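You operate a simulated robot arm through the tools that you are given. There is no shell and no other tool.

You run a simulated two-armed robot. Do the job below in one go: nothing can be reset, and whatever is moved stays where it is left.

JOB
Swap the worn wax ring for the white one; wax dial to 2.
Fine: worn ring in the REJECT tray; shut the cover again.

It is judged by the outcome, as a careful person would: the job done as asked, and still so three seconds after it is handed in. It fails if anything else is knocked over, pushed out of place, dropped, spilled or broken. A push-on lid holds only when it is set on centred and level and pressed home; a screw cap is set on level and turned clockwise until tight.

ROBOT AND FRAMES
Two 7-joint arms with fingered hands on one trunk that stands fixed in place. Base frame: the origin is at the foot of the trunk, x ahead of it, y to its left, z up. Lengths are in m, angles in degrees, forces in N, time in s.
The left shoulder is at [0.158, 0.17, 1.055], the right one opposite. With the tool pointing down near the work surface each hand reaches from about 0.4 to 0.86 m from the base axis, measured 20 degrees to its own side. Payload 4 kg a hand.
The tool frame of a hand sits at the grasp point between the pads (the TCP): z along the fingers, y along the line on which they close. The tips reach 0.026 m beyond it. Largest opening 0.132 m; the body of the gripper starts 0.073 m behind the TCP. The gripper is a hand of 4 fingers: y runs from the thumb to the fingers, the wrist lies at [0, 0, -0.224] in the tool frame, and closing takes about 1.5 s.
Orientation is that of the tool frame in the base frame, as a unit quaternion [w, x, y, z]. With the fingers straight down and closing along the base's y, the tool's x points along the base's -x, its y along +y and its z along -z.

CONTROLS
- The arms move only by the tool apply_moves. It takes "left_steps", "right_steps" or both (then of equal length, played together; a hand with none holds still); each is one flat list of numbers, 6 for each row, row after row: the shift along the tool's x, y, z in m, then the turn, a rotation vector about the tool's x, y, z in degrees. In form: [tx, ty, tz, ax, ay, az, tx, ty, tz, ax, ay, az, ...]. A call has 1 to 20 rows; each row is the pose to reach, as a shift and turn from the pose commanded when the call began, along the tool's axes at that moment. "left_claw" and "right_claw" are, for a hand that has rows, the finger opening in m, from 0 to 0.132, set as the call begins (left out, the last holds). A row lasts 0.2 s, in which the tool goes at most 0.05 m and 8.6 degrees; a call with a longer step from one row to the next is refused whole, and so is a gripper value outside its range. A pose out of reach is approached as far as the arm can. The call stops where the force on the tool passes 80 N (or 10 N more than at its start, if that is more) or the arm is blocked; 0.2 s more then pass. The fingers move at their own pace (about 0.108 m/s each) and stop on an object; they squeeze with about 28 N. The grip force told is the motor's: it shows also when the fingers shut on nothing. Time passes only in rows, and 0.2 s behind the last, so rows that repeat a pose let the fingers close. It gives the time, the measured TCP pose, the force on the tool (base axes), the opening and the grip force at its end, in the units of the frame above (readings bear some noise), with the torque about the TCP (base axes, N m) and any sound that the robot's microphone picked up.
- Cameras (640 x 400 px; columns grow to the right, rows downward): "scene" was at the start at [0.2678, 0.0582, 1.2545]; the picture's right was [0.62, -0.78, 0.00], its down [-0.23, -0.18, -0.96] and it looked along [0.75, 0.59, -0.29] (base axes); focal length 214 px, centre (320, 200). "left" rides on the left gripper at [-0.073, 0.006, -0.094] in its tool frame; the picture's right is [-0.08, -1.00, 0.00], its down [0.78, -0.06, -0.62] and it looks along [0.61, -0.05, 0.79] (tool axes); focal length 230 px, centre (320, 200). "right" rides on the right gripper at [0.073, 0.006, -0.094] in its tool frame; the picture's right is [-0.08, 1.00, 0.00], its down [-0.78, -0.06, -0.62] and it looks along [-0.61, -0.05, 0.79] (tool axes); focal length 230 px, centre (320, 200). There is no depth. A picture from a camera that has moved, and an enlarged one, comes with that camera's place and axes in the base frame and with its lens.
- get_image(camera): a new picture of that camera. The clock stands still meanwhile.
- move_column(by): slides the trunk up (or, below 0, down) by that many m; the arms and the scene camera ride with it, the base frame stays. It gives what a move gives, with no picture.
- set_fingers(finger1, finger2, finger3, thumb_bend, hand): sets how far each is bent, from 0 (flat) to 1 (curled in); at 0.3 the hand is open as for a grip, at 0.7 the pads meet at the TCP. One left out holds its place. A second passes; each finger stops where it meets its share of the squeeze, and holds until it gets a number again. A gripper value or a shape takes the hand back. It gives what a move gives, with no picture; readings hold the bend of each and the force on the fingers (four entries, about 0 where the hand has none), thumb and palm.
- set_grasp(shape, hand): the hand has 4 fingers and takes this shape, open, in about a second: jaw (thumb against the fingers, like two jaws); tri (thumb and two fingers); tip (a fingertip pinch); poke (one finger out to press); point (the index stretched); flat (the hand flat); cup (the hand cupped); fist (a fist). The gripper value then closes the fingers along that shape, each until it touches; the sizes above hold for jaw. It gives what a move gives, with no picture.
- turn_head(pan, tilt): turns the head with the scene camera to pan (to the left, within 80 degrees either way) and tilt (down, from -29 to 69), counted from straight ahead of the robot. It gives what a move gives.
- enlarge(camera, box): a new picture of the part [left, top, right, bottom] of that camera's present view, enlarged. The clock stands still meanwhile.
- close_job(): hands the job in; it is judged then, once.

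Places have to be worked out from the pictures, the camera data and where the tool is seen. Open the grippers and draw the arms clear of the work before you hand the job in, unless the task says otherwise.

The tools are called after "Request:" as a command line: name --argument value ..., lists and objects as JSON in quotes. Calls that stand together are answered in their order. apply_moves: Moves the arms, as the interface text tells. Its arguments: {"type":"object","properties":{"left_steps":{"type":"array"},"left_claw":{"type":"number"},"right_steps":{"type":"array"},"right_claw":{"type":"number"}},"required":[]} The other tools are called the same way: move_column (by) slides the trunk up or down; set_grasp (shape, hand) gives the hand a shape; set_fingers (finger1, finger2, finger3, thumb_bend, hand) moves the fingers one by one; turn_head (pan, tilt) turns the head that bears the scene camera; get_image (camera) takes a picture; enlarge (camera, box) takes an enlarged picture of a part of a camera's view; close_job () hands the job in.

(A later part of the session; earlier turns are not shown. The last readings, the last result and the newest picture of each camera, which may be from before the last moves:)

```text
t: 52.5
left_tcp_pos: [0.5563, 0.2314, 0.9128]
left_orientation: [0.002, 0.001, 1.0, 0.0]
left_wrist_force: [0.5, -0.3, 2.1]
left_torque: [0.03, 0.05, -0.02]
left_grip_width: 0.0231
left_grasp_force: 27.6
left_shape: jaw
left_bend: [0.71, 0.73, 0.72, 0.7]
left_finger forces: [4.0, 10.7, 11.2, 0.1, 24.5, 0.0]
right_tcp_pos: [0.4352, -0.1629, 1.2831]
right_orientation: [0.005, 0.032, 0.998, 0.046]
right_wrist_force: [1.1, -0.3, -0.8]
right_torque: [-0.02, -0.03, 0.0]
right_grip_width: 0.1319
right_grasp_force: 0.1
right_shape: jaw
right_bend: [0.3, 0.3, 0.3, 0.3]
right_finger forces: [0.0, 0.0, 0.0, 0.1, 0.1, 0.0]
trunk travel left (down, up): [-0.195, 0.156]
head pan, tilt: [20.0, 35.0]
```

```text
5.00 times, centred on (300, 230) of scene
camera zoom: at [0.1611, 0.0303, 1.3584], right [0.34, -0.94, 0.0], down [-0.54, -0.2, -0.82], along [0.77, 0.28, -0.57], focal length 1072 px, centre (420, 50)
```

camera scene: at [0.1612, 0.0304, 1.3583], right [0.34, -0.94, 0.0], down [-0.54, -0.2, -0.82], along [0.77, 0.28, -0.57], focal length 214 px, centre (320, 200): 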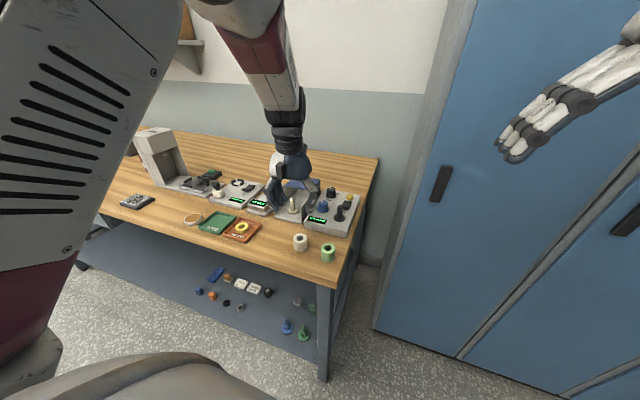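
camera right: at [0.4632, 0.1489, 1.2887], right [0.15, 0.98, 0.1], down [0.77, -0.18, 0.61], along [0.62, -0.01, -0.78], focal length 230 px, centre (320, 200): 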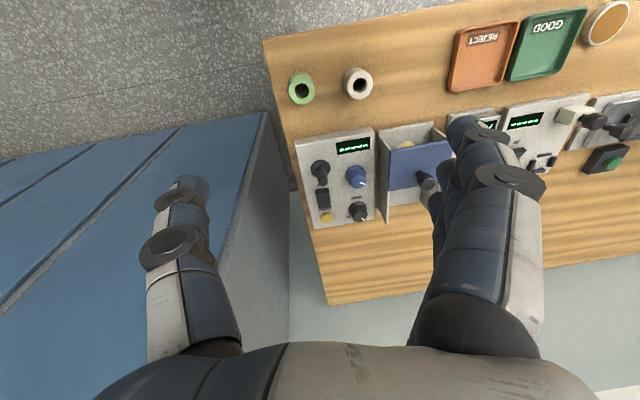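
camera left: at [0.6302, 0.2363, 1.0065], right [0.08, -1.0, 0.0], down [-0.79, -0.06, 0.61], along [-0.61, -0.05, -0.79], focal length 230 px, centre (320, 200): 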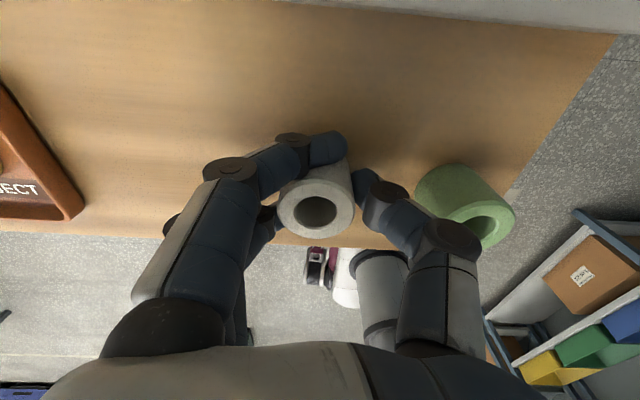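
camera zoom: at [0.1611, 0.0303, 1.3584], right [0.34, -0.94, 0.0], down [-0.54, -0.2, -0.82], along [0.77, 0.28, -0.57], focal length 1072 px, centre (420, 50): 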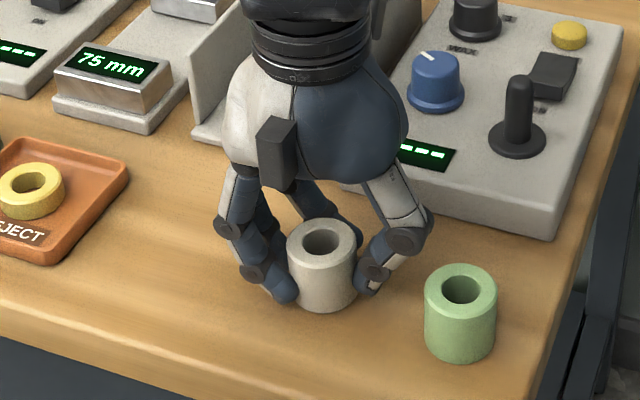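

Balanced grip (24.5 N thumb vs 26 N fingers), ring still upright. I lift it straight up.

Request:
apply_moves --left_steps '[0, 0, -0.015, 0, 0, 0, 0, 0, -0.03, 0, 0, 0, 0, 0, -0.06, 0, 0, 0, 0, 0, -0.09, 0, 0, 0, 0, 0, -0.12, 0, 0, 0, 0, 0, -0.14, 0, 0, 0]'

Request:
get_image --camera "left"

Request:
enlarge --camera "scene" --box '[240, 120, 360, 270]'

```text
t: 53.9
left_tcp_pos: [0.5573, 0.234, 1.053]
left_orientation: [0.001, 0.0, 1.0, 0.0]
left_wrist_force: [0.5, 0.8, -0.2]
left_torque: [0.02, 0.0, 0.01]
left_grip_width: 0.0224
left_grasp_force: 27.5
left_shape: jaw
left_bend: [0.71, 0.73, 0.72, 0.7]
left_finger forces: [3.6, 11.5, 11.5, 0.1, 23.9, 0.0]
right_tcp_pos: [0.4351, -0.1629, 1.2826]
right_orientation: [0.005, 0.032, 0.998, 0.046]
right_wrist_force: [1.2, -0.2, 0.1]
right_torque: [0.0, 0.02, 0.01]
right_grip_width: 0.1316
right_grasp_force: 0.1
right_shape: jaw
right_bend: [0.3, 0.3, 0.3, 0.3]
right_finger forces: [0.0, 0.1, 0.0, 0.0, 0.1, 0.0]
trunk travel left (down, up): [-0.195, 0.156]
head pan, tilt: [20.0, 35.0]
```

```text
taken
camera left: at [0.6299, 0.2384, 1.1468], right [0.08, -1.0, 0.0], down [-0.79, -0.06, 0.61], along [-0.61, -0.05, -0.79], focal length 230 px, centre (320, 200)
```

left: 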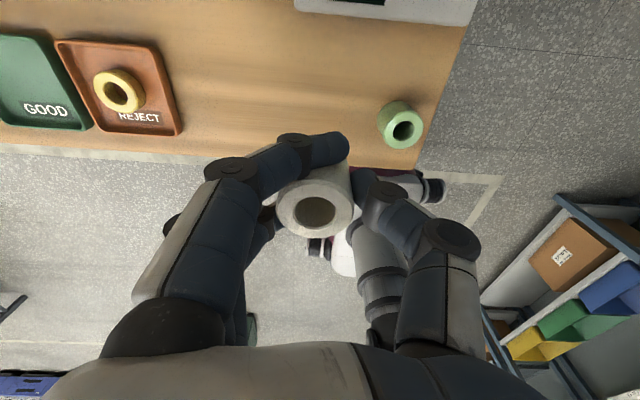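

```text
2.67 times, centred on (300, 195) of scene
camera zoom: at [0.161, 0.0304, 1.3584], right [0.34, -0.94, 0.0], down [-0.54, -0.2, -0.82], along [0.77, 0.28, -0.57], focal length 572 px, centre (373, 213)
```

zoom: 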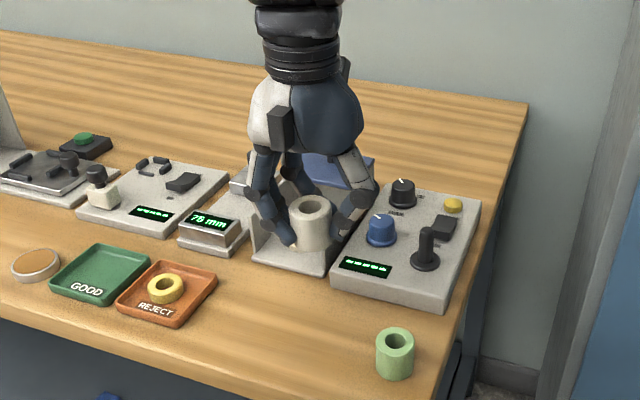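

Ring is held upright. I carry it over the spindle while yawing the hand 90° so the fingers face the robot again.

Request:
apply_moves --left_steps '[-0.0115, 0.0076, 0, 0, 0, -7.5, -0.023, 0.0152, 0, 0, 0, -15, -0.0345, 0.0229, 0, 0, 0, -22.5, -0.046, 0.0305, 0, 0, 0, -30, -0.0575, 0.0381, 0, 0, 0, -37.5, -0.069, 0.0457, 0, 0, 0, -45, -0.0805, 0.0534, 0, 0, 0, -52.5, -0.092, 0.061, 0, 0, 0, -60, -0.1035, 0.0686, 0, 0, 0, -67.5, -0.115, 0.0762, 0, 0, 0, -75, -0.1265, 0.0839, 0, 0, 0, -82.5, -0.138, 0.0915, 0, 0, 0, -90]'

Request:
get_image --camera "left"

Request:
get_image --camera "scene"

```text
t: 56.5
left_tcp_pos: [0.6963, 0.3231, 1.0523]
left_orientation: [-0.001, 0.708, -0.706, 0.002]
left_wrist_force: [-0.5, 0.4, -0.5]
left_torque: [-0.02, 0.04, 0.03]
left_grip_width: 0.0225
left_grasp_force: 28.4
left_shape: jaw
left_bend: [0.71, 0.73, 0.72, 0.7]
left_finger forces: [3.6, 11.6, 11.8, 0.0, 24.0, 0.0]
right_tcp_pos: [0.4357, -0.1614, 1.2832]
right_orientation: [0.005, 0.032, 0.998, 0.046]
right_wrist_force: [0.7, 0.6, -0.5]
right_torque: [-0.04, 0.04, -0.02]
right_grip_width: 0.1318
right_grasp_force: 0.1
right_shape: jaw
right_bend: [0.3, 0.3, 0.3, 0.3]
right_finger forces: [0.0, 0.0, 0.0, 0.0, 0.0, 0.0]
trunk travel left (down, up): [-0.195, 0.156]
head pan, tilt: [20.0, 35.0]
```

```text
taken
camera left: at [0.6909, 0.3951, 1.1447], right [1.0, 0.08, 0.0], down [0.06, -0.78, 0.62], along [0.05, -0.62, -0.79], focal length 230 px, centre (320, 200)
```

left: 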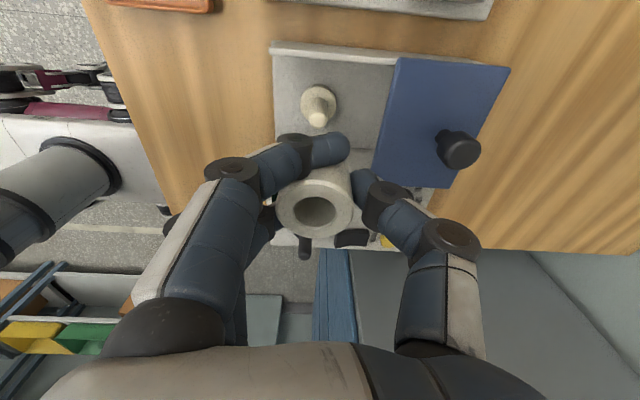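

```text
taken
camera scene: at [0.1617, 0.0308, 1.3582], right [0.34, -0.94, 0.0], down [-0.54, -0.2, -0.82], along [0.77, 0.28, -0.57], focal length 214 px, centre (320, 200)
```

scene: 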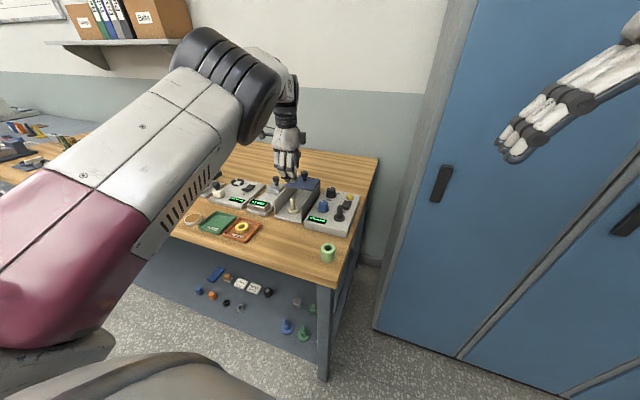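

Ring is over the housing. I zoom in to compare the ring's centre with the spindle position.

Request:
enlarge --camera "left" --box '[260, 60, 400, 250]'

Request:
enlarge --camera "scene" --box '[255, 150, 335, 230]'

```text
2.11 times, centred on (330, 155) of left
camera zoom: at [0.6909, 0.3951, 1.1447], right [1.0, 0.08, 0.0], down [0.06, -0.78, 0.62], along [0.05, -0.62, -0.79], focal length 484 px, centre (299, 295)
```

zoom: 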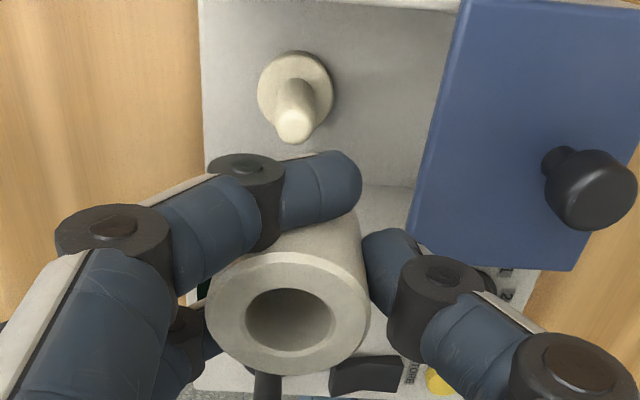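

```text
5.00 times, centred on (295, 190) of scene
camera zoom: at [0.1617, 0.0308, 1.3582], right [0.34, -0.94, 0.0], down [-0.54, -0.2, -0.82], along [0.77, 0.28, -0.57], focal length 1072 px, centre (445, 250)
```

zoom: 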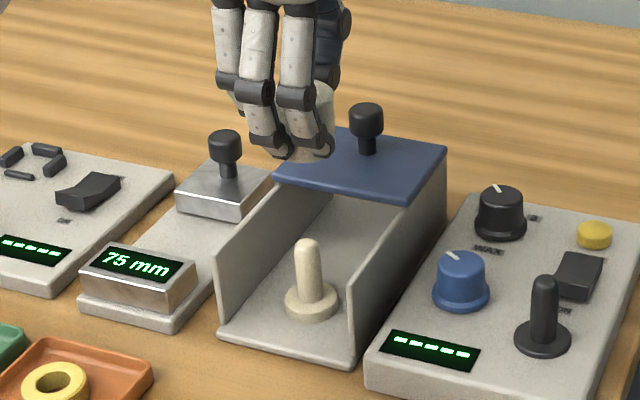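

Estimates suggest the ring needs about +6 mm in y. I shift and lower so the ring's bottom is just above the spindle tip, then compare again.

Request:
apply_moves --left_steps '[-0.003, 0, 0.02, 0, 0, 0, -0.006, 0, 0.04, 0, 0, 0, -0.006, 0, 0.058, 0, 0, 0]'

Request:
enlarge --camera "left" --box '[240, 60, 400, 260]'

Request:
enlarge --camera "scene" --box '[265, 170, 325, 225]'

```text
t: 57.3
left_tcp_pos: [0.6948, 0.3294, 0.994]
left_orientation: [0.0, 0.707, -0.707, 0.001]
left_wrist_force: [0.6, 0.7, -0.7]
left_torque: [0.01, 0.01, 0.05]
left_grip_width: 0.0224
left_grasp_force: 27.9
left_shape: jaw
left_bend: [0.71, 0.73, 0.72, 0.7]
left_finger forces: [3.6, 11.7, 12.1, 0.0, 23.9, 0.0]
right_tcp_pos: [0.4369, -0.1622, 1.2823]
right_orientation: [0.005, 0.032, 0.998, 0.046]
right_wrist_force: [-0.4, 0.2, 0.0]
right_torque: [-0.03, 0.05, 0.04]
right_grip_width: 0.1319
right_grasp_force: 0.0
right_shape: jaw
right_bend: [0.3, 0.3, 0.3, 0.3]
right_finger forces: [0.1, 0.0, 0.0, 0.0, 0.0, 0.0]
trunk travel left (down, up): [-0.195, 0.156]
head pan, tilt: [20.0, 35.0]
```

```text
2.00 times, centred on (320, 160) of left
camera zoom: at [0.6899, 0.4017, 1.0863], right [1.0, 0.08, 0.0], down [0.06, -0.78, 0.62], along [0.05, -0.62, -0.79], focal length 460 px, centre (320, 280)
```

zoom: 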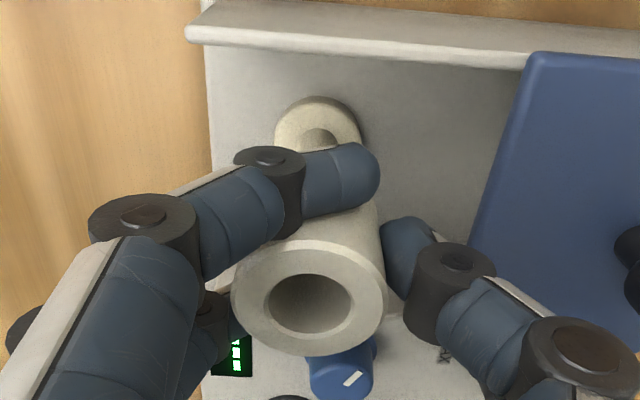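

```text
7.27 times, centred on (295, 198) of scene
camera zoom: at [0.1617, 0.0306, 1.3582], right [0.34, -0.94, 0.0], down [-0.54, -0.2, -0.82], along [0.77, 0.28, -0.57], focal length 1560 px, centre (502, 218)
```

zoom: 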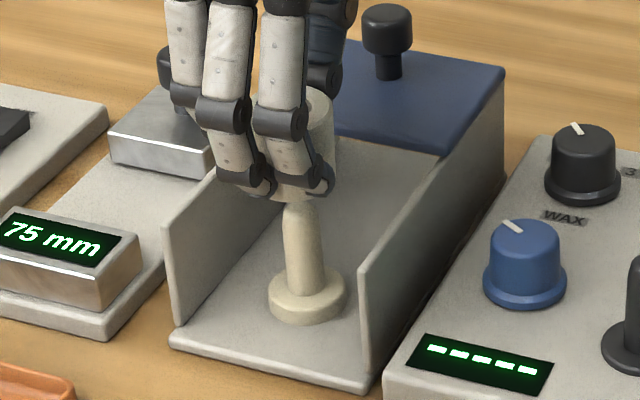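

Scene view shows alignment within ~1 mm; left view suggests +1.3 mm in x. I correct and lower 20 mm slowly onto the rounded spindle tip, watching force.

Request:
apply_moves --left_steps '[0.0005, -0.0013, 0.005, 0, 0, 0, 0.0005, -0.0013, 0.01, 0, 0, 0, 0.0005, -0.0013, 0.015, 0, 0, 0, 0.0005, -0.0013, 0.02, 0, 0, 0]'

Request:
enlarge --camera "left" --box '[240, 60, 400, 260]'

Request:
enlarge --camera "scene" --box '[265, 170, 325, 225]'

```text
t: 58.3
left_tcp_pos: [0.6959, 0.3305, 0.9727]
left_orientation: [0.001, -0.707, 0.707, -0.001]
left_wrist_force: [-1.1, -0.7, -0.2]
left_torque: [0.01, -0.03, -0.01]
left_grip_width: 0.0225
left_grasp_force: 28.3
left_shape: jaw
left_bend: [0.71, 0.73, 0.72, 0.7]
left_finger forces: [3.6, 11.7, 12.0, 0.1, 23.9, 0.1]
right_tcp_pos: [0.4357, -0.1631, 1.2831]
right_orientation: [0.004, 0.032, 0.998, 0.046]
right_wrist_force: [0.2, -0.5, 0.7]
right_torque: [0.03, 0.0, 0.0]
right_grip_width: 0.1319
right_grasp_force: 0.0
right_shape: jaw
right_bend: [0.3, 0.3, 0.3, 0.3]
right_finger forces: [0.0, 0.1, 0.1, 0.0, 0.0, 0.1]
trunk travel left (down, up): [-0.195, 0.156]
head pan, tilt: [20.0, 35.0]
```

```text
2.00 times, centred on (320, 160) of left
camera zoom: at [0.69, 0.4014, 1.0664], right [1.0, 0.08, 0.0], down [0.06, -0.78, 0.62], along [0.05, -0.61, -0.79], focal length 460 px, centre (320, 280)
```

zoom: 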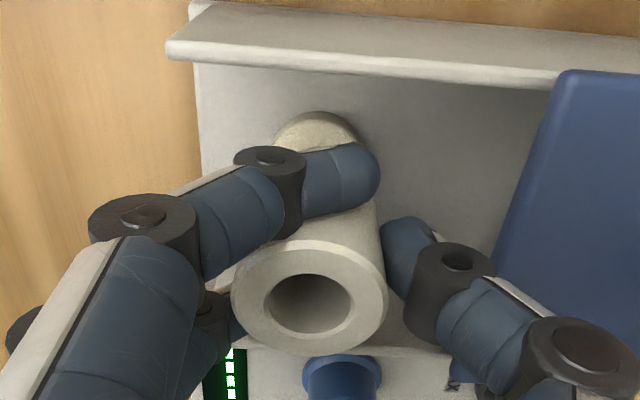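

```text
7.27 times, centred on (295, 198) of scene
camera zoom: at [0.1612, 0.0304, 1.3583], right [0.34, -0.94, 0.0], down [-0.54, -0.2, -0.82], along [0.77, 0.28, -0.57], focal length 1560 px, centre (502, 218)
```

zoom: 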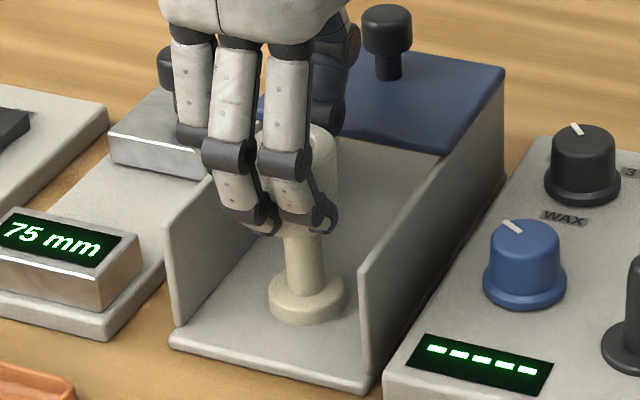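

No contact force; the ring appears to be starting over the tip. I continue down 15 mm.

Request:
apply_moves --left_steps '[0, 0, 0.004, 0, 0, 0, 0, 0, 0.008, 0, 0, 0, 0, 0, 0.012, 0, 0, 0, 0, 0, 0.015, 0, 0, 0]'

Request:
enlarge --camera "left" --box '[240, 60, 400, 260]'

Request:
enlarge --camera "scene" --box '[265, 170, 325, 225]'

```text
t: 59.3
left_tcp_pos: [0.6959, 0.3294, 0.9585]
left_orientation: [0.001, -0.706, 0.708, -0.001]
left_wrist_force: [0.0, 0.1, -0.5]
left_torque: [0.01, -0.04, 0.01]
left_grip_width: 0.0225
left_grasp_force: 28.6
left_shape: jaw
left_bend: [0.71, 0.73, 0.72, 0.7]
left_finger forces: [3.3, 11.6, 12.1, 0.0, 24.2, 0.0]
right_tcp_pos: [0.4367, -0.1623, 1.2834]
right_orientation: [0.004, 0.032, 0.998, 0.045]
right_wrist_force: [-0.1, 0.2, -0.3]
right_torque: [-0.01, -0.01, 0.0]
right_grip_width: 0.1318
right_grasp_force: 0.0
right_shape: jaw
right_bend: [0.3, 0.3, 0.3, 0.3]
right_finger forces: [0.0, 0.0, 0.0, 0.0, 0.1, 0.0]
trunk travel left (down, up): [-0.195, 0.156]
head pan, tilt: [20.0, 35.0]
```

```text
2.00 times, centred on (320, 160) of left
camera zoom: at [0.6903, 0.4019, 1.0522], right [1.0, 0.08, 0.0], down [0.06, -0.78, 0.62], along [0.05, -0.62, -0.79], focal length 460 px, centre (320, 280)
```

zoom: 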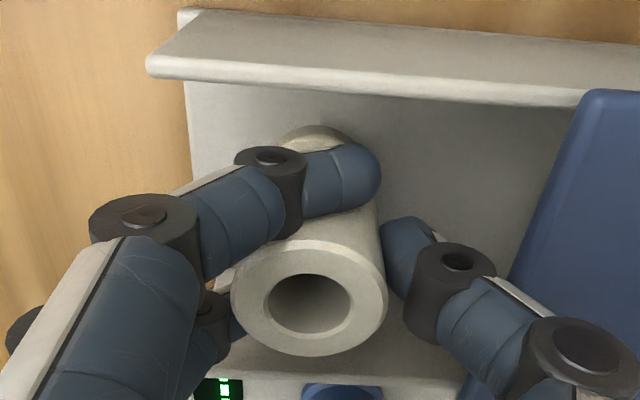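

```text
7.27 times, centred on (295, 198) of scene
camera zoom: at [0.1612, 0.0303, 1.3584], right [0.34, -0.94, 0.0], down [-0.54, -0.2, -0.82], along [0.77, 0.28, -0.57], focal length 1560 px, centre (502, 218)
```

zoom: 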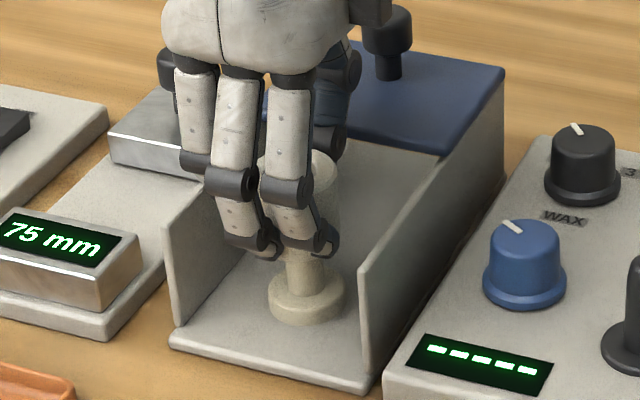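

Still no contact force at ring bottom ≈ 0.922. I zoom in more closely to verify the ring is around the spindle.

Request:
enlarge --camera "scene" --box '[280, 188, 312, 216]'

Request:
enlarge --camera "left" --box '[285, 120, 355, 250]'

```text
14.29 times, centred on (296, 202) of scene
camera zoom: at [0.1612, 0.0303, 1.3584], right [0.34, -0.94, 0.0], down [-0.54, -0.2, -0.82], along [0.77, 0.28, -0.57], focal length 3064 px, centre (663, 171)
```

zoom: 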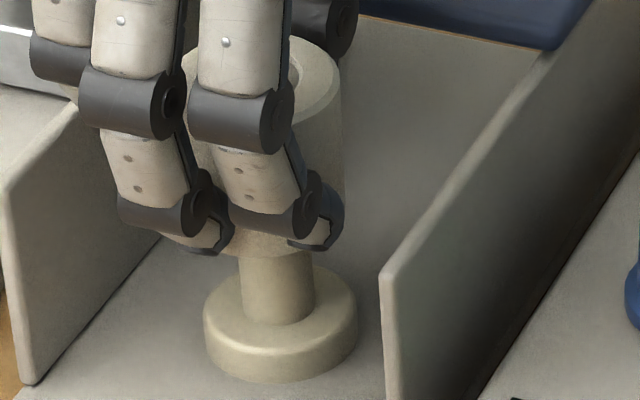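

```text
3.08 times, centred on (320, 185) of left
camera zoom: at [0.6903, 0.4019, 1.0522], right [1.0, 0.08, 0.0], down [0.06, -0.78, 0.62], along [0.05, -0.62, -0.79], focal length 708 px, centre (320, 246)
```

zoom: 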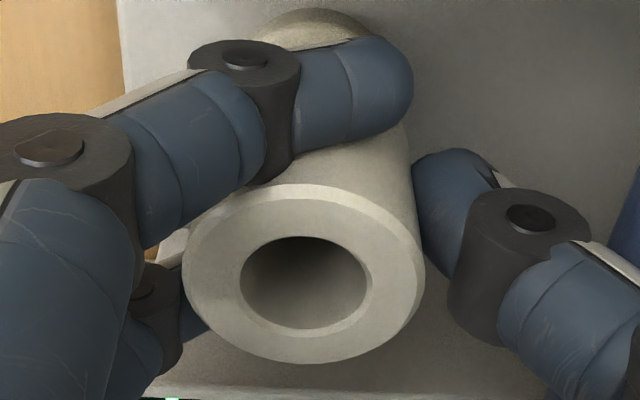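

The spindle now emerges from beneath the ring with no side force, so the ring is around it. I continue down 18 mm.

Request:
apply_moves --left_steps '[0, 0, 0.0045, 0, 0, 0, 0, 0, 0.009, 0, 0, 0, 0, 0, 0.0135, 0, 0, 0, 0, 0, 0.018, 0, 0, 0]'

Request:
enlarge --camera "scene" --box '[280, 188, 312, 216]'

Request:
get_image --camera "left"

```text
t: 60.3
left_tcp_pos: [0.6959, 0.3281, 0.9432]
left_orientation: [-0.002, 0.707, -0.707, 0.003]
left_wrist_force: [-2.0, 2.0, 6.9]
left_torque: [-0.01, -0.43, 0.04]
left_grip_width: 0.0222
left_grasp_force: 27.7
left_shape: jaw
left_bend: [0.71, 0.73, 0.72, 0.7]
left_finger forces: [3.4, 11.5, 12.2, 0.0, 33.3, 0.1]
right_tcp_pos: [0.4355, -0.1616, 1.2836]
right_orientation: [0.007, 0.032, 0.998, 0.045]
right_wrist_force: [0.7, 0.1, -0.5]
right_torque: [-0.01, -0.01, 0.04]
right_grip_width: 0.1319
right_grasp_force: 0.1
right_shape: jaw
right_bend: [0.3, 0.3, 0.3, 0.3]
right_finger forces: [0.0, 0.0, 0.1, 0.0, 0.0, 0.0]
trunk travel left (down, up): [-0.195, 0.156]
head pan, tilt: [20.0, 35.0]
```

```text
14.29 times, centred on (296, 202) of scene
camera zoom: at [0.1602, 0.0304, 1.3587], right [0.34, -0.94, 0.0], down [-0.54, -0.2, -0.82], along [0.77, 0.28, -0.57], focal length 3064 px, centre (663, 171)
```

zoom: 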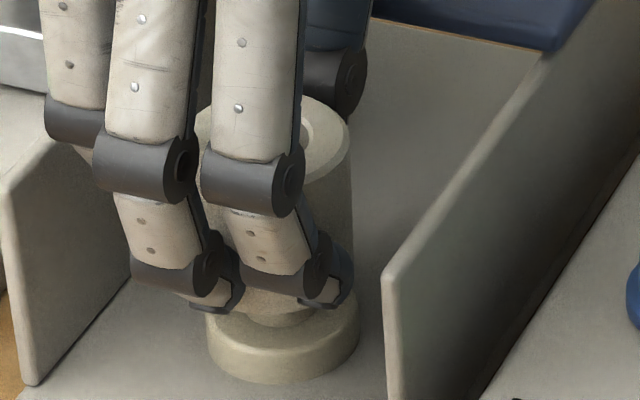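

```text
taken
camera left: at [0.6895, 0.4005, 1.0363], right [1.0, 0.08, 0.0], down [0.06, -0.79, 0.62], along [0.05, -0.61, -0.79], focal length 230 px, centre (320, 200)
```

left: 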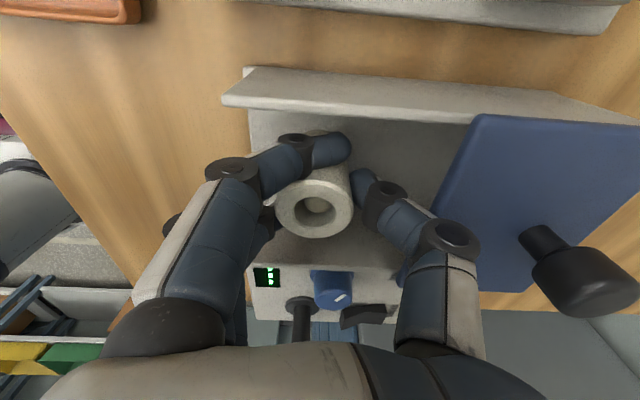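

The spindle tip shows in the ring's hole, but the thumb knuckle now rests on the cover's front edge (torque −0.43 N·m), about 10 mm before seating. I raise 3 mm and relax the grip just enough for the ring to slide down the spindle.

Request:
apply_moves --left_steps '[0, 0.001, -0.003, 0, 0, 0, 0, 0.001, -0.005, 0, 0, 0]'

Request:
apply_moves --left_steps '[0, 0, 0, 0, 0, 0, 0, 0, 0, 0, 0, 0, 0, 0, 0, 0, 0, 0]' --left_claw 0.044

Request:
get_image --camera "left"

Request:
enlarge --camera "scene" --box '[270, 180, 320, 220]'

```text
t: 60.9
left_tcp_pos: [0.6946, 0.3276, 0.9471]
left_orientation: [0.001, -0.706, 0.708, -0.001]
left_wrist_force: [0.1, -0.2, -0.9]
left_torque: [-0.02, 0.0, 0.02]
left_grip_width: 0.0221
left_grasp_force: 28.0
left_shape: jaw
left_bend: [0.71, 0.73, 0.72, 0.7]
left_finger forces: [3.3, 11.4, 12.7, 0.0, 25.1, 0.1]
right_tcp_pos: [0.4365, -0.1631, 1.2833]
right_orientation: [0.004, 0.032, 0.998, 0.045]
right_wrist_force: [0.6, -0.3, -0.1]
right_torque: [0.0, 0.04, -0.01]
right_grip_width: 0.132
right_grasp_force: 0.1
right_shape: jaw
right_bend: [0.3, 0.3, 0.3, 0.3]
right_finger forces: [0.0, 0.0, 0.1, 0.1, 0.1, 0.0]
trunk travel left (down, up): [-0.195, 0.156]
head pan, tilt: [20.0, 35.0]
```

```text
t: 61.7
left_tcp_pos: [0.6945, 0.3283, 0.9488]
left_orientation: [0.001, -0.707, 0.708, -0.001]
left_wrist_force: [-3.0, -0.5, 2.0]
left_torque: [-0.02, -0.1, 0.0]
left_grip_width: 0.0427
left_grasp_force: 0.1
left_shape: jaw
left_bend: [0.73, 0.74, 0.74, 0.7]
left_finger forces: [0.0, 0.1, 0.1, 0.0, 3.8, 0.0]
right_tcp_pos: [0.4353, -0.1618, 1.2826]
right_orientation: [0.005, 0.032, 0.998, 0.046]
right_wrist_force: [-0.4, -0.7, 0.5]
right_torque: [-0.02, 0.03, -0.01]
right_grip_width: 0.1316
right_grasp_force: 0.0
right_shape: jaw
right_bend: [0.3, 0.3, 0.3, 0.3]
right_finger forces: [0.0, 0.0, 0.0, 0.0, 0.0, 0.0]
trunk travel left (down, up): [-0.195, 0.156]
head pan, tilt: [20.0, 35.0]
```

```text
taken
camera left: at [0.689, 0.4006, 1.041], right [1.0, 0.08, 0.0], down [0.06, -0.78, 0.62], along [0.05, -0.62, -0.79], focal length 230 px, centre (320, 200)
```

left: 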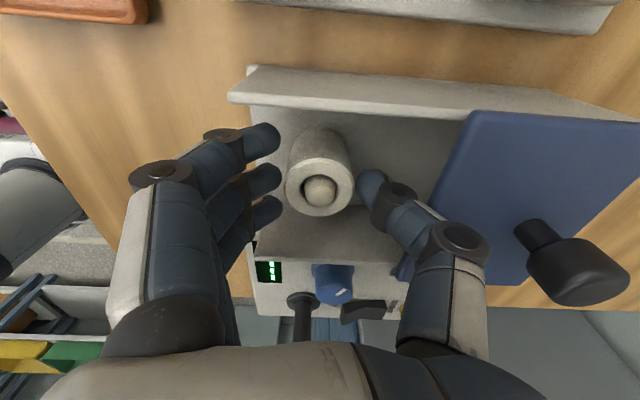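

```text
10.00 times, centred on (295, 200) of scene
camera zoom: at [0.1606, 0.0303, 1.3585], right [0.34, -0.94, 0.0], down [-0.54, -0.2, -0.82], along [0.77, 0.28, -0.57], focal length 2145 px, centre (570, 200)
```

zoom: 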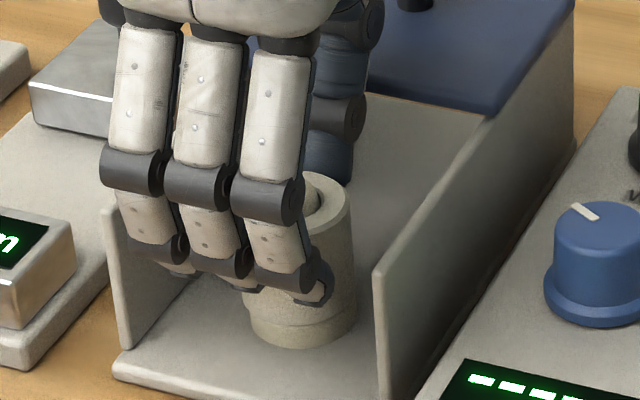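

The ring has slid down onto the spindle's seat with the tip protruding through. I lift the hand straight up and inspect.

Request:
apply_moves --left_steps '[0, 0.001, -0.005, 0, 0, 0, 0, 0.001, -0.02, 0, 0, 0, 0, 0.001, -0.05, 0, 0, 0, 0, 0.001, -0.09, 0, 0, 0]'

Request:
enlarge --camera "left" --box '[250, 30, 430, 180]'

Request:
enlarge --camera "scene" --box '[265, 170, 325, 225]'

```text
t: 62.7
left_tcp_pos: [0.693, 0.3293, 1.0364]
left_orientation: [0.001, -0.707, 0.708, -0.001]
left_wrist_force: [-0.2, 0.2, 0.0]
left_torque: [0.01, -0.01, -0.03]
left_grip_width: 0.0437
left_grasp_force: 0.0
left_shape: jaw
left_bend: [0.73, 0.74, 0.74, 0.7]
left_finger forces: [0.0, 0.1, 0.0, 0.0, 0.0, 0.0]
right_tcp_pos: [0.4344, -0.1623, 1.2834]
right_orientation: [0.005, 0.032, 0.998, 0.048]
right_wrist_force: [0.2, -0.5, -0.4]
right_torque: [-0.04, 0.02, -0.02]
right_grip_width: 0.132
right_grasp_force: 0.1
right_shape: jaw
right_bend: [0.3, 0.3, 0.3, 0.3]
right_finger forces: [0.0, 0.0, 0.1, 0.1, 0.1, 0.0]
trunk travel left (down, up): [-0.195, 0.156]
head pan, tilt: [20.0, 35.0]
```

```text
2.67 times, centred on (340, 105) of left
camera zoom: at [0.6879, 0.4014, 1.1291], right [1.0, 0.08, 0.0], down [0.06, -0.78, 0.62], along [0.05, -0.61, -0.79], focal length 614 px, centre (267, 453)
```

zoom: 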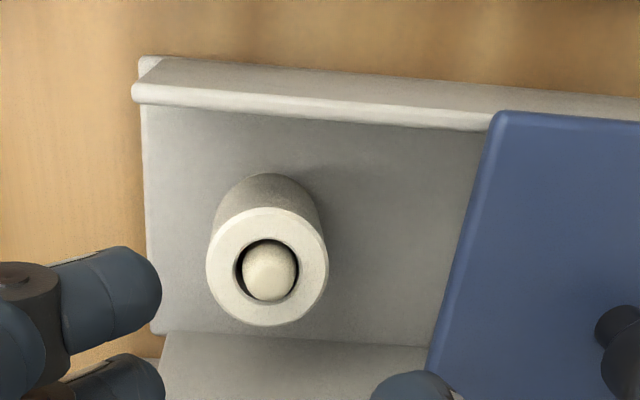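

```text
7.27 times, centred on (295, 198) of scene
camera zoom: at [0.1603, 0.0301, 1.3586], right [0.34, -0.94, 0.0], down [-0.54, -0.2, -0.82], along [0.77, 0.28, -0.57], focal length 1560 px, centre (502, 218)
```

zoom: 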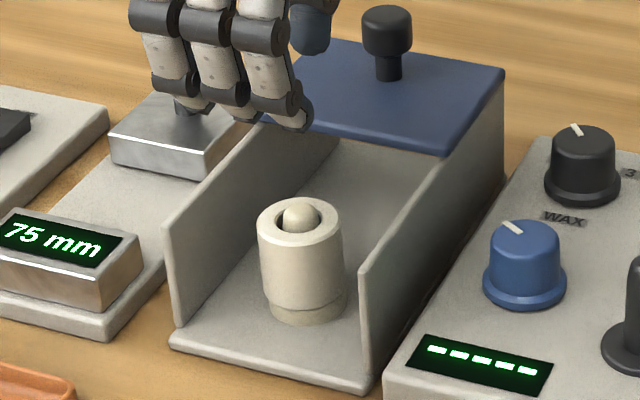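

The white ring is fully seated. Next I shut the cover: I move over the cover knob (≈ (0.799, 0.324)) with an opening of 0.06, thumb going behind it.

Request:
apply_moves --left_steps '[0, -0.03, -0.02, 0, 0, 0, 0.003, -0.06, -0.02, 0, 0, 0, 0.005, -0.085, -0.02, 0, 0, 0, 0.005, -0.1, -0.02, 0, 0, 0]' --left_claw 0.062

Request:
get_image --camera "left"

Request:
enlarge --camera "scene" --box '[250, 130, 350, 220]'

```text
t: 63.7
left_tcp_pos: [0.7275, 0.3291, 1.0527]
left_orientation: [0.0, 0.707, -0.707, 0.001]
left_wrist_force: [-0.2, -0.5, -0.2]
left_torque: [-0.01, -0.02, 0.01]
left_grip_width: 0.0613
left_grasp_force: 0.0
left_shape: jaw
left_bend: [0.73, 0.73, 0.73, 0.7]
left_finger forces: [0.0, 0.0, 0.1, 0.0, 0.1, 0.1]
left hand out of reach, approached as far as the arm can: row 2, 3, 4
right_tcp_pos: [0.4364, -0.1634, 1.2836]
right_orientation: [0.005, 0.031, 0.998, 0.047]
right_wrist_force: [-0.3, -0.3, -0.1]
right_torque: [-0.02, 0.01, -0.01]
right_grip_width: 0.1317
right_grasp_force: 0.0
right_shape: jaw
right_bend: [0.3, 0.3, 0.3, 0.3]
right_finger forces: [0.0, 0.1, 0.0, 0.1, 0.1, 0.1]
trunk travel left (down, up): [-0.195, 0.156]
head pan, tilt: [20.0, 35.0]
```

```text
taken
camera left: at [0.722, 0.4019, 1.1465], right [1.0, 0.08, 0.0], down [0.06, -0.78, 0.62], along [0.05, -0.61, -0.79], focal length 230 px, centre (320, 200)
```

left: 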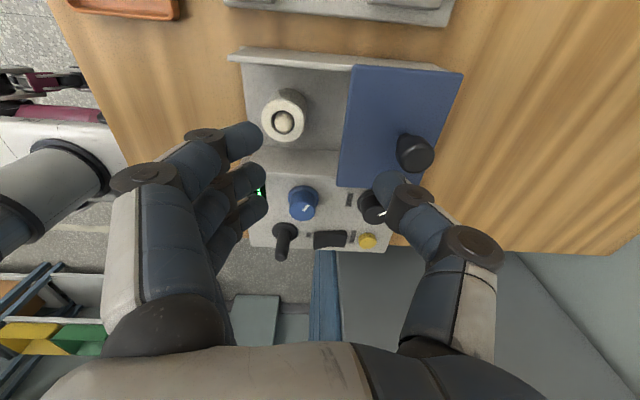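

```text
4.44 times, centred on (300, 175) of scene
camera zoom: at [0.1609, 0.0298, 1.3584], right [0.34, -0.94, 0.0], down [-0.54, -0.2, -0.82], along [0.77, 0.28, -0.57], focal length 953 px, centre (409, 311)
```

zoom: 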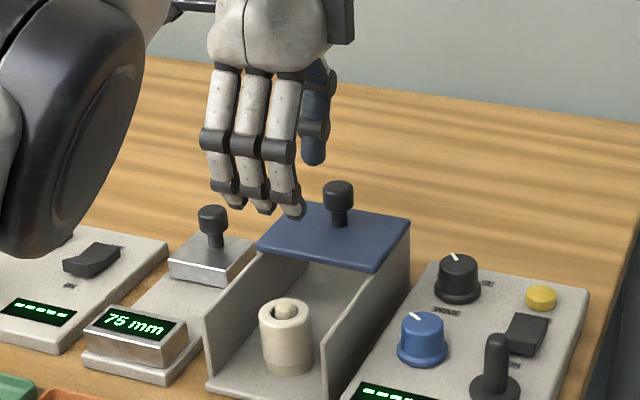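

With the trunk raised, the far reach is shorter. I lift the hand and then lower the trunk back so I can reach the cover knob and the dial.

Request:
apply_moves --left_steps '[0, 0.015, -0.025, 0, 0, 0, 0, 0.03, -0.05, 0, 0, 0, 0, 0.045, -0.075, 0, 0, 0, 0, 0.06, -0.1, 0, 0, 0]'

```text
t: 64.7
left_tcp_pos: [0.6923, 0.3294, 1.1769]
left_orientation: [0.001, -0.706, 0.708, -0.001]
left_wrist_force: [-0.8, 0.4, 1.0]
left_torque: [0.0, -0.08, 0.02]
left_grip_width: 0.0616
left_grasp_force: 0.0
left_shape: jaw
left_bend: [0.73, 0.73, 0.73, 0.7]
left_finger forces: [0.1, 0.0, 0.0, 0.0, 0.0, 0.0]
left hand out of reach, approached as far as the arm can: row 1, 2, 3, 4
right_tcp_pos: [0.4318, -0.1637, 1.2845]
right_orientation: [0.007, 0.032, 0.998, 0.047]
right_wrist_force: [-0.5, -0.9, -0.6]
right_torque: [0.03, -0.08, 0.01]
right_grip_width: 0.1315
right_grasp_force: 0.0
right_shape: jaw
right_bend: [0.3, 0.3, 0.3, 0.3]
right_finger forces: [0.0, 0.0, 0.0, 0.0, 0.0, 0.0]
trunk travel left (down, up): [-0.195, 0.156]
head pan, tilt: [20.0, 35.0]
```

The hand is at z ≈ 1.18, well clear. I lower the trunk by 0.12 m.

Request:
move_column --by -0.12

Request:
get_image --camera "scene"

Request:
get_image --camera "left"

```text
t: 65.7
left_tcp_pos: [0.7338, 0.3298, 0.9884]
left_orientation: [0.059, 0.705, -0.704, -0.062]
left_wrist_force: [-20.9, -6.1, 24.2]
left_torque: [0.0, -1.27, -0.34]
left_grip_width: 0.0507
left_grasp_force: 0.1
left_shape: jaw
left_bend: [0.73, 0.73, 0.73, 0.71]
left_finger forces: [0.0, 0.0, 0.0, 0.0, 30.7, 0.2]
right_tcp_pos: [0.4404, -0.1632, 1.195]
right_orientation: [-0.003, 0.033, 0.998, 0.046]
right_wrist_force: [-0.5, 1.2, 0.3]
right_torque: [-0.03, 0.03, 0.0]
right_grip_width: 0.132
right_grasp_force: 0.0
right_shape: jaw
right_bend: [0.3, 0.3, 0.3, 0.3]
right_finger forces: [0.0, 0.0, 0.0, 0.0, 0.0, 0.1]
trunk travel left (down, up): [-0.113, 0.238]
head pan, tilt: [20.0, 35.0]
stopped: the force on the tool passed its limit at 108 N (the readings are from after the stop); the commanded pose is now the measured one
```

```text
taken
camera scene: at [0.2317, 0.0295, 1.2711], right [0.34, -0.94, 0.0], down [-0.54, -0.2, -0.82], along [0.77, 0.28, -0.57], focal length 214 px, centre (320, 200)
```

scene: 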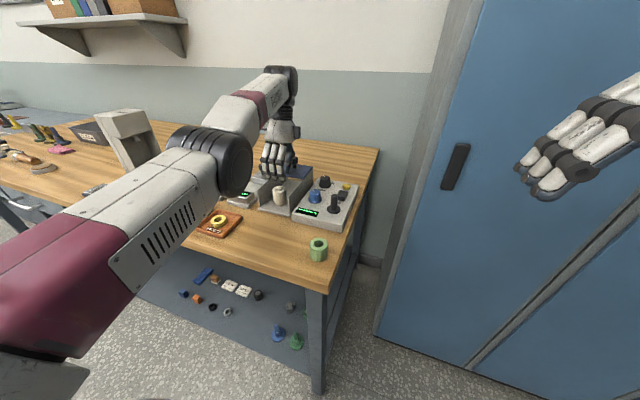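

```text
taken
camera left: at [0.7439, 0.4018, 1.0806], right [0.98, 0.08, -0.17], down [0.17, -0.79, 0.59], along [-0.09, -0.61, -0.79], focal length 230 px, centre (320, 200)
```

left: 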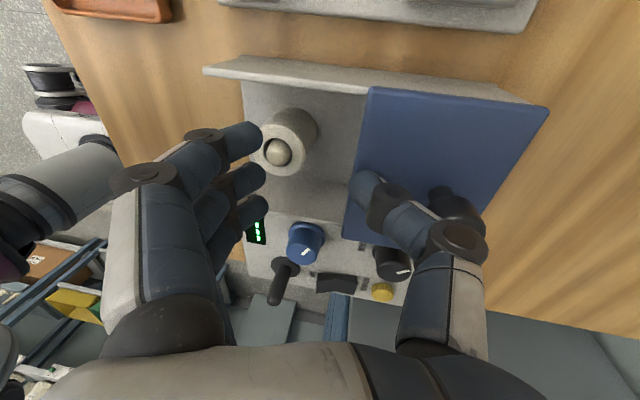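

Lowering the trunk brought the hand down onto the cover plate and it stopped on force. I immediately raise the hand off and inspect.

Request:
apply_moves --left_steps '[0, 0, -0.01, 0, 0, 0, 0, 0, -0.025, 0, 0, 0, 0, 0, -0.045, 0, 0, 0]'

Request:
get_image --camera "left"

Request:
enlarge --camera "scene" --box '[230, 130, 370, 240]'

```text
t: 66.5
left_tcp_pos: [0.7299, 0.3293, 1.0214]
left_orientation: [0.06, 0.705, -0.703, -0.064]
left_wrist_force: [0.5, -0.7, -0.2]
left_torque: [0.02, 0.01, 0.04]
left_grip_width: 0.0615
left_grasp_force: 0.0
left_shape: jaw
left_bend: [0.73, 0.73, 0.73, 0.7]
left_finger forces: [0.1, 0.0, 0.0, 0.1, 0.0, 0.0]
left hand out of reach, approached as far as the arm can: row 2, 3
right_tcp_pos: [0.4427, -0.1622, 1.1941]
right_orientation: [-0.006, 0.033, 0.998, 0.046]
right_wrist_force: [0.2, -0.2, 0.2]
right_torque: [-0.03, 0.06, -0.01]
right_grip_width: 0.1319
right_grasp_force: 0.2
right_shape: jaw
right_bend: [0.3, 0.3, 0.3, 0.3]
right_finger forces: [0.1, 0.1, 0.1, 0.1, 0.0, 0.0]
trunk travel left (down, up): [-0.113, 0.238]
head pan, tilt: [20.0, 35.0]
```

```text
taken
camera left: at [0.7412, 0.4013, 1.115], right [0.98, 0.08, -0.17], down [0.17, -0.79, 0.59], along [-0.09, -0.61, -0.79], focal length 230 px, centre (320, 200)
```

left: 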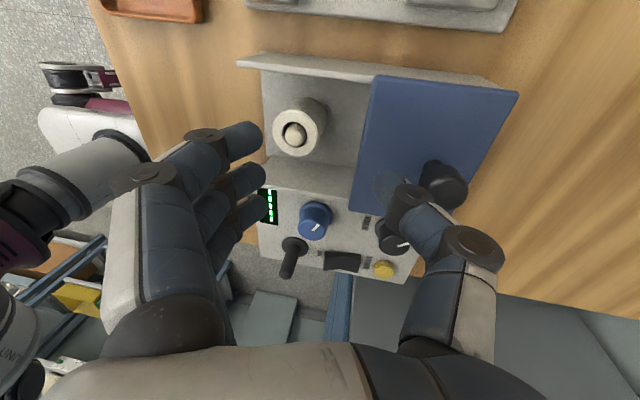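

```text
3.64 times, centred on (300, 185) of scene
camera zoom: at [0.2355, 0.0308, 1.2701], right [0.34, -0.94, 0.0], down [-0.54, -0.2, -0.82], along [0.77, 0.28, -0.57], focal length 780 px, centre (393, 254)
```

zoom: 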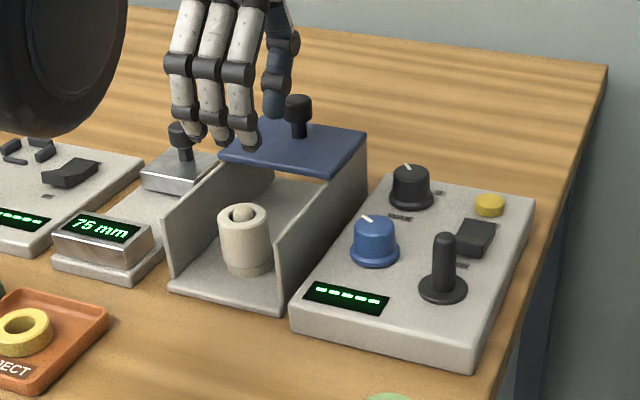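

Nothing was displaced: ring, cover and panel all look right. I pull the hand back to mid-workspace and level it before finishing the trunk move.

Request:
apply_moves --left_steps '[0, 0.02, -0.007, 2.4, 0, 0, 0, 0.042, -0.015, 4.8, 0, 0, 0, 0.0632, -0.0223, 7.1, 0, 0]'

Request:
get_image --camera "scene"

```text
t: 67.3
left_tcp_pos: [0.6718, 0.3294, 1.0567]
left_orientation: [0.015, 0.708, -0.706, -0.019]
left_wrist_force: [0.7, 0.1, -0.2]
left_torque: [0.04, -0.01, -0.02]
left_grip_width: 0.0617
left_grasp_force: 0.1
left_shape: jaw
left_bend: [0.73, 0.73, 0.73, 0.7]
left_finger forces: [0.0, 0.1, 0.1, 0.0, 0.0, 0.0]
right_tcp_pos: [0.4416, -0.1629, 1.1949]
right_orientation: [-0.005, 0.033, 0.998, 0.045]
right_wrist_force: [-0.9, -0.2, 0.6]
right_torque: [0.02, -0.02, 0.01]
right_grip_width: 0.132
right_grasp_force: 0.1
right_shape: jaw
right_bend: [0.3, 0.3, 0.3, 0.3]
right_finger forces: [0.1, 0.0, 0.1, 0.0, 0.0, 0.0]
trunk travel left (down, up): [-0.113, 0.238]
head pan, tilt: [20.0, 35.0]
```

```text
taken
camera scene: at [0.2338, 0.0302, 1.2709], right [0.34, -0.94, 0.0], down [-0.54, -0.2, -0.82], along [0.77, 0.28, -0.57], focal length 214 px, centre (320, 200)
```

scene: 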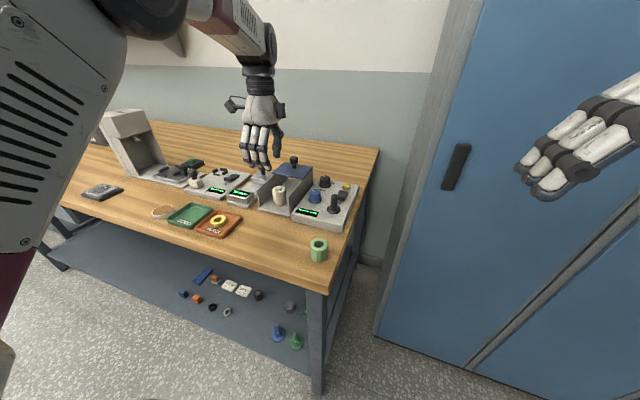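

The arm is back in a comfortable pose. I lower the trunk in a small increment and watch how the hand follows.

Request:
move_column --by -0.015

```text
t: 67.9
left_tcp_pos: [0.6728, 0.329, 1.0437]
left_orientation: [0.015, 0.708, -0.706, -0.019]
left_wrist_force: [0.0, -0.1, 0.3]
left_torque: [0.01, -0.02, -0.01]
left_grip_width: 0.0615
left_grasp_force: 0.0
left_shape: jaw
left_bend: [0.73, 0.73, 0.73, 0.7]
left_finger forces: [0.0, 0.1, 0.0, 0.0, 0.0, 0.1]
right_tcp_pos: [0.4408, -0.1627, 1.1792]
right_orientation: [-0.003, 0.033, 0.998, 0.045]
right_wrist_force: [-0.4, 0.1, -0.6]
right_torque: [0.03, -0.01, -0.01]
right_grip_width: 0.1316
right_grasp_force: 0.0
right_shape: jaw
right_bend: [0.3, 0.3, 0.3, 0.3]
right_finger forces: [0.1, 0.0, 0.0, 0.0, 0.0, 0.0]
trunk travel left (down, up): [-0.098, 0.253]
head pan, tilt: [20.0, 35.0]
```

The hand follows predictably now. I raise the hand 3 cm and lower the trunk another 3 cm.

Request:
apply_moves --left_steps '[0, 0, -0.015, 0, 0, 0, 0, 0, -0.03, 2, 0, 0]'

Request:
move_column --by -0.03

```text
t: 68.5
left_tcp_pos: [0.6746, 0.327, 1.0728]
left_orientation: [0.003, 0.708, -0.706, -0.008]
left_wrist_force: [0.7, 0.3, -0.1]
left_torque: [-0.04, -0.01, -0.02]
left_grip_width: 0.0614
left_grasp_force: 0.1
left_shape: jaw
left_bend: [0.73, 0.73, 0.73, 0.7]
left_finger forces: [0.1, 0.1, 0.0, 0.0, 0.0, 0.0]
right_tcp_pos: [0.4414, -0.1629, 1.1801]
right_orientation: [-0.004, 0.033, 0.998, 0.045]
right_wrist_force: [-0.8, -0.6, -1.1]
right_torque: [-0.04, -0.02, -0.01]
right_grip_width: 0.1316
right_grasp_force: 0.1
right_shape: jaw
right_bend: [0.3, 0.3, 0.3, 0.3]
right_finger forces: [0.0, 0.0, 0.0, 0.0, 0.0, 0.0]
trunk travel left (down, up): [-0.098, 0.253]
head pan, tilt: [20.0, 35.0]
```

```text
t: 69.3
left_tcp_pos: [0.6736, 0.3291, 1.0436]
left_orientation: [0.003, 0.708, -0.706, -0.005]
left_wrist_force: [0.0, 0.4, 0.4]
left_torque: [0.01, -0.06, -0.02]
left_grip_width: 0.0615
left_grasp_force: 0.1
left_shape: jaw
left_bend: [0.73, 0.73, 0.73, 0.7]
left_finger forces: [0.0, 0.0, 0.0, 0.0, 0.0, 0.0]
right_tcp_pos: [0.4403, -0.162, 1.1508]
right_orientation: [-0.004, 0.032, 0.998, 0.045]
right_wrist_force: [-1.4, 0.2, 0.0]
right_torque: [0.01, -0.03, 0.04]
right_grip_width: 0.132
right_grasp_force: 0.1
right_shape: jaw
right_bend: [0.3, 0.3, 0.3, 0.3]
right_finger forces: [0.1, 0.1, 0.1, 0.0, 0.0, 0.0]
trunk travel left (down, up): [-0.068, 0.283]
head pan, tilt: [20.0, 35.0]
```

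Trunk is back near its original height. Lowering it a bit more should extend the forward reach, so I raise the hand and lower the trunk 5 cm further.

Request:
apply_moves --left_steps '[0, 0, -0.02, 0, 0, 0, 0, 0, -0.045, 0, 0, 0]'

Request:
move_column --by -0.05

Request:
get_image --camera "scene"

```text
t: 69.9
left_tcp_pos: [0.6783, 0.3298, 1.0856]
left_orientation: [0.004, 0.709, -0.706, -0.008]
left_wrist_force: [-0.8, 0.2, -0.3]
left_torque: [0.0, 0.02, -0.03]
left_grip_width: 0.0614
left_grasp_force: 0.1
left_shape: jaw
left_bend: [0.73, 0.73, 0.73, 0.7]
left_finger forces: [0.0, 0.0, 0.1, 0.1, 0.1, 0.0]
right_tcp_pos: [0.4419, -0.1616, 1.1491]
right_orientation: [-0.005, 0.032, 0.998, 0.045]
right_wrist_force: [0.1, 0.4, -0.2]
right_torque: [0.01, 0.03, -0.01]
right_grip_width: 0.1318
right_grasp_force: 0.0
right_shape: jaw
right_bend: [0.3, 0.3, 0.3, 0.3]
right_finger forces: [0.1, 0.0, 0.0, 0.0, 0.0, 0.0]
trunk travel left (down, up): [-0.068, 0.283]
head pan, tilt: [20.0, 35.0]
```

```text
t: 70.8
left_tcp_pos: [0.675, 0.3518, 1.0295]
left_orientation: [0.024, 0.723, -0.691, 0.007]
left_wrist_force: [-0.3, 0.4, 0.5]
left_torque: [0.01, -0.05, 0.0]
left_grip_width: 0.0614
left_grasp_force: 0.1
left_shape: jaw
left_bend: [0.73, 0.73, 0.73, 0.7]
left_finger forces: [0.1, 0.0, 0.0, 0.0, 0.0, 0.0]
right_tcp_pos: [0.4409, -0.1634, 1.0993]
right_orientation: [-0.004, 0.033, 0.998, 0.046]
right_wrist_force: [0.0, 0.2, 0.6]
right_torque: [0.01, -0.06, 0.04]
right_grip_width: 0.1315
right_grasp_force: 0.2
right_shape: jaw
right_bend: [0.3, 0.3, 0.3, 0.3]
right_finger forces: [0.0, 0.1, 0.1, 0.0, 0.1, 0.0]
trunk travel left (down, up): [-0.018, 0.333]
head pan, tilt: [20.0, 35.0]
```

```text
taken
camera scene: at [0.3353, 0.03, 1.1567], right [0.34, -0.94, 0.0], down [-0.54, -0.2, -0.82], along [0.77, 0.28, -0.57], focal length 214 px, centre (320, 200)
```

scene: 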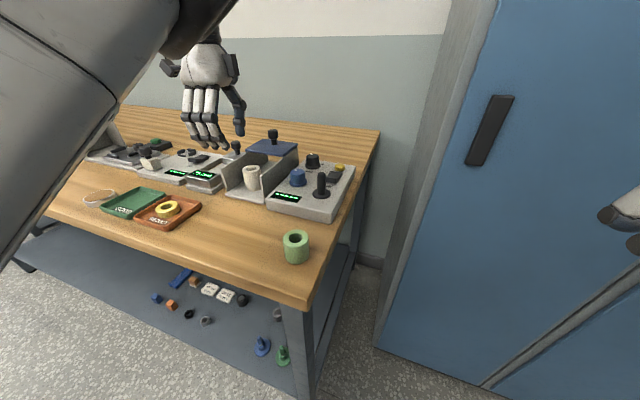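

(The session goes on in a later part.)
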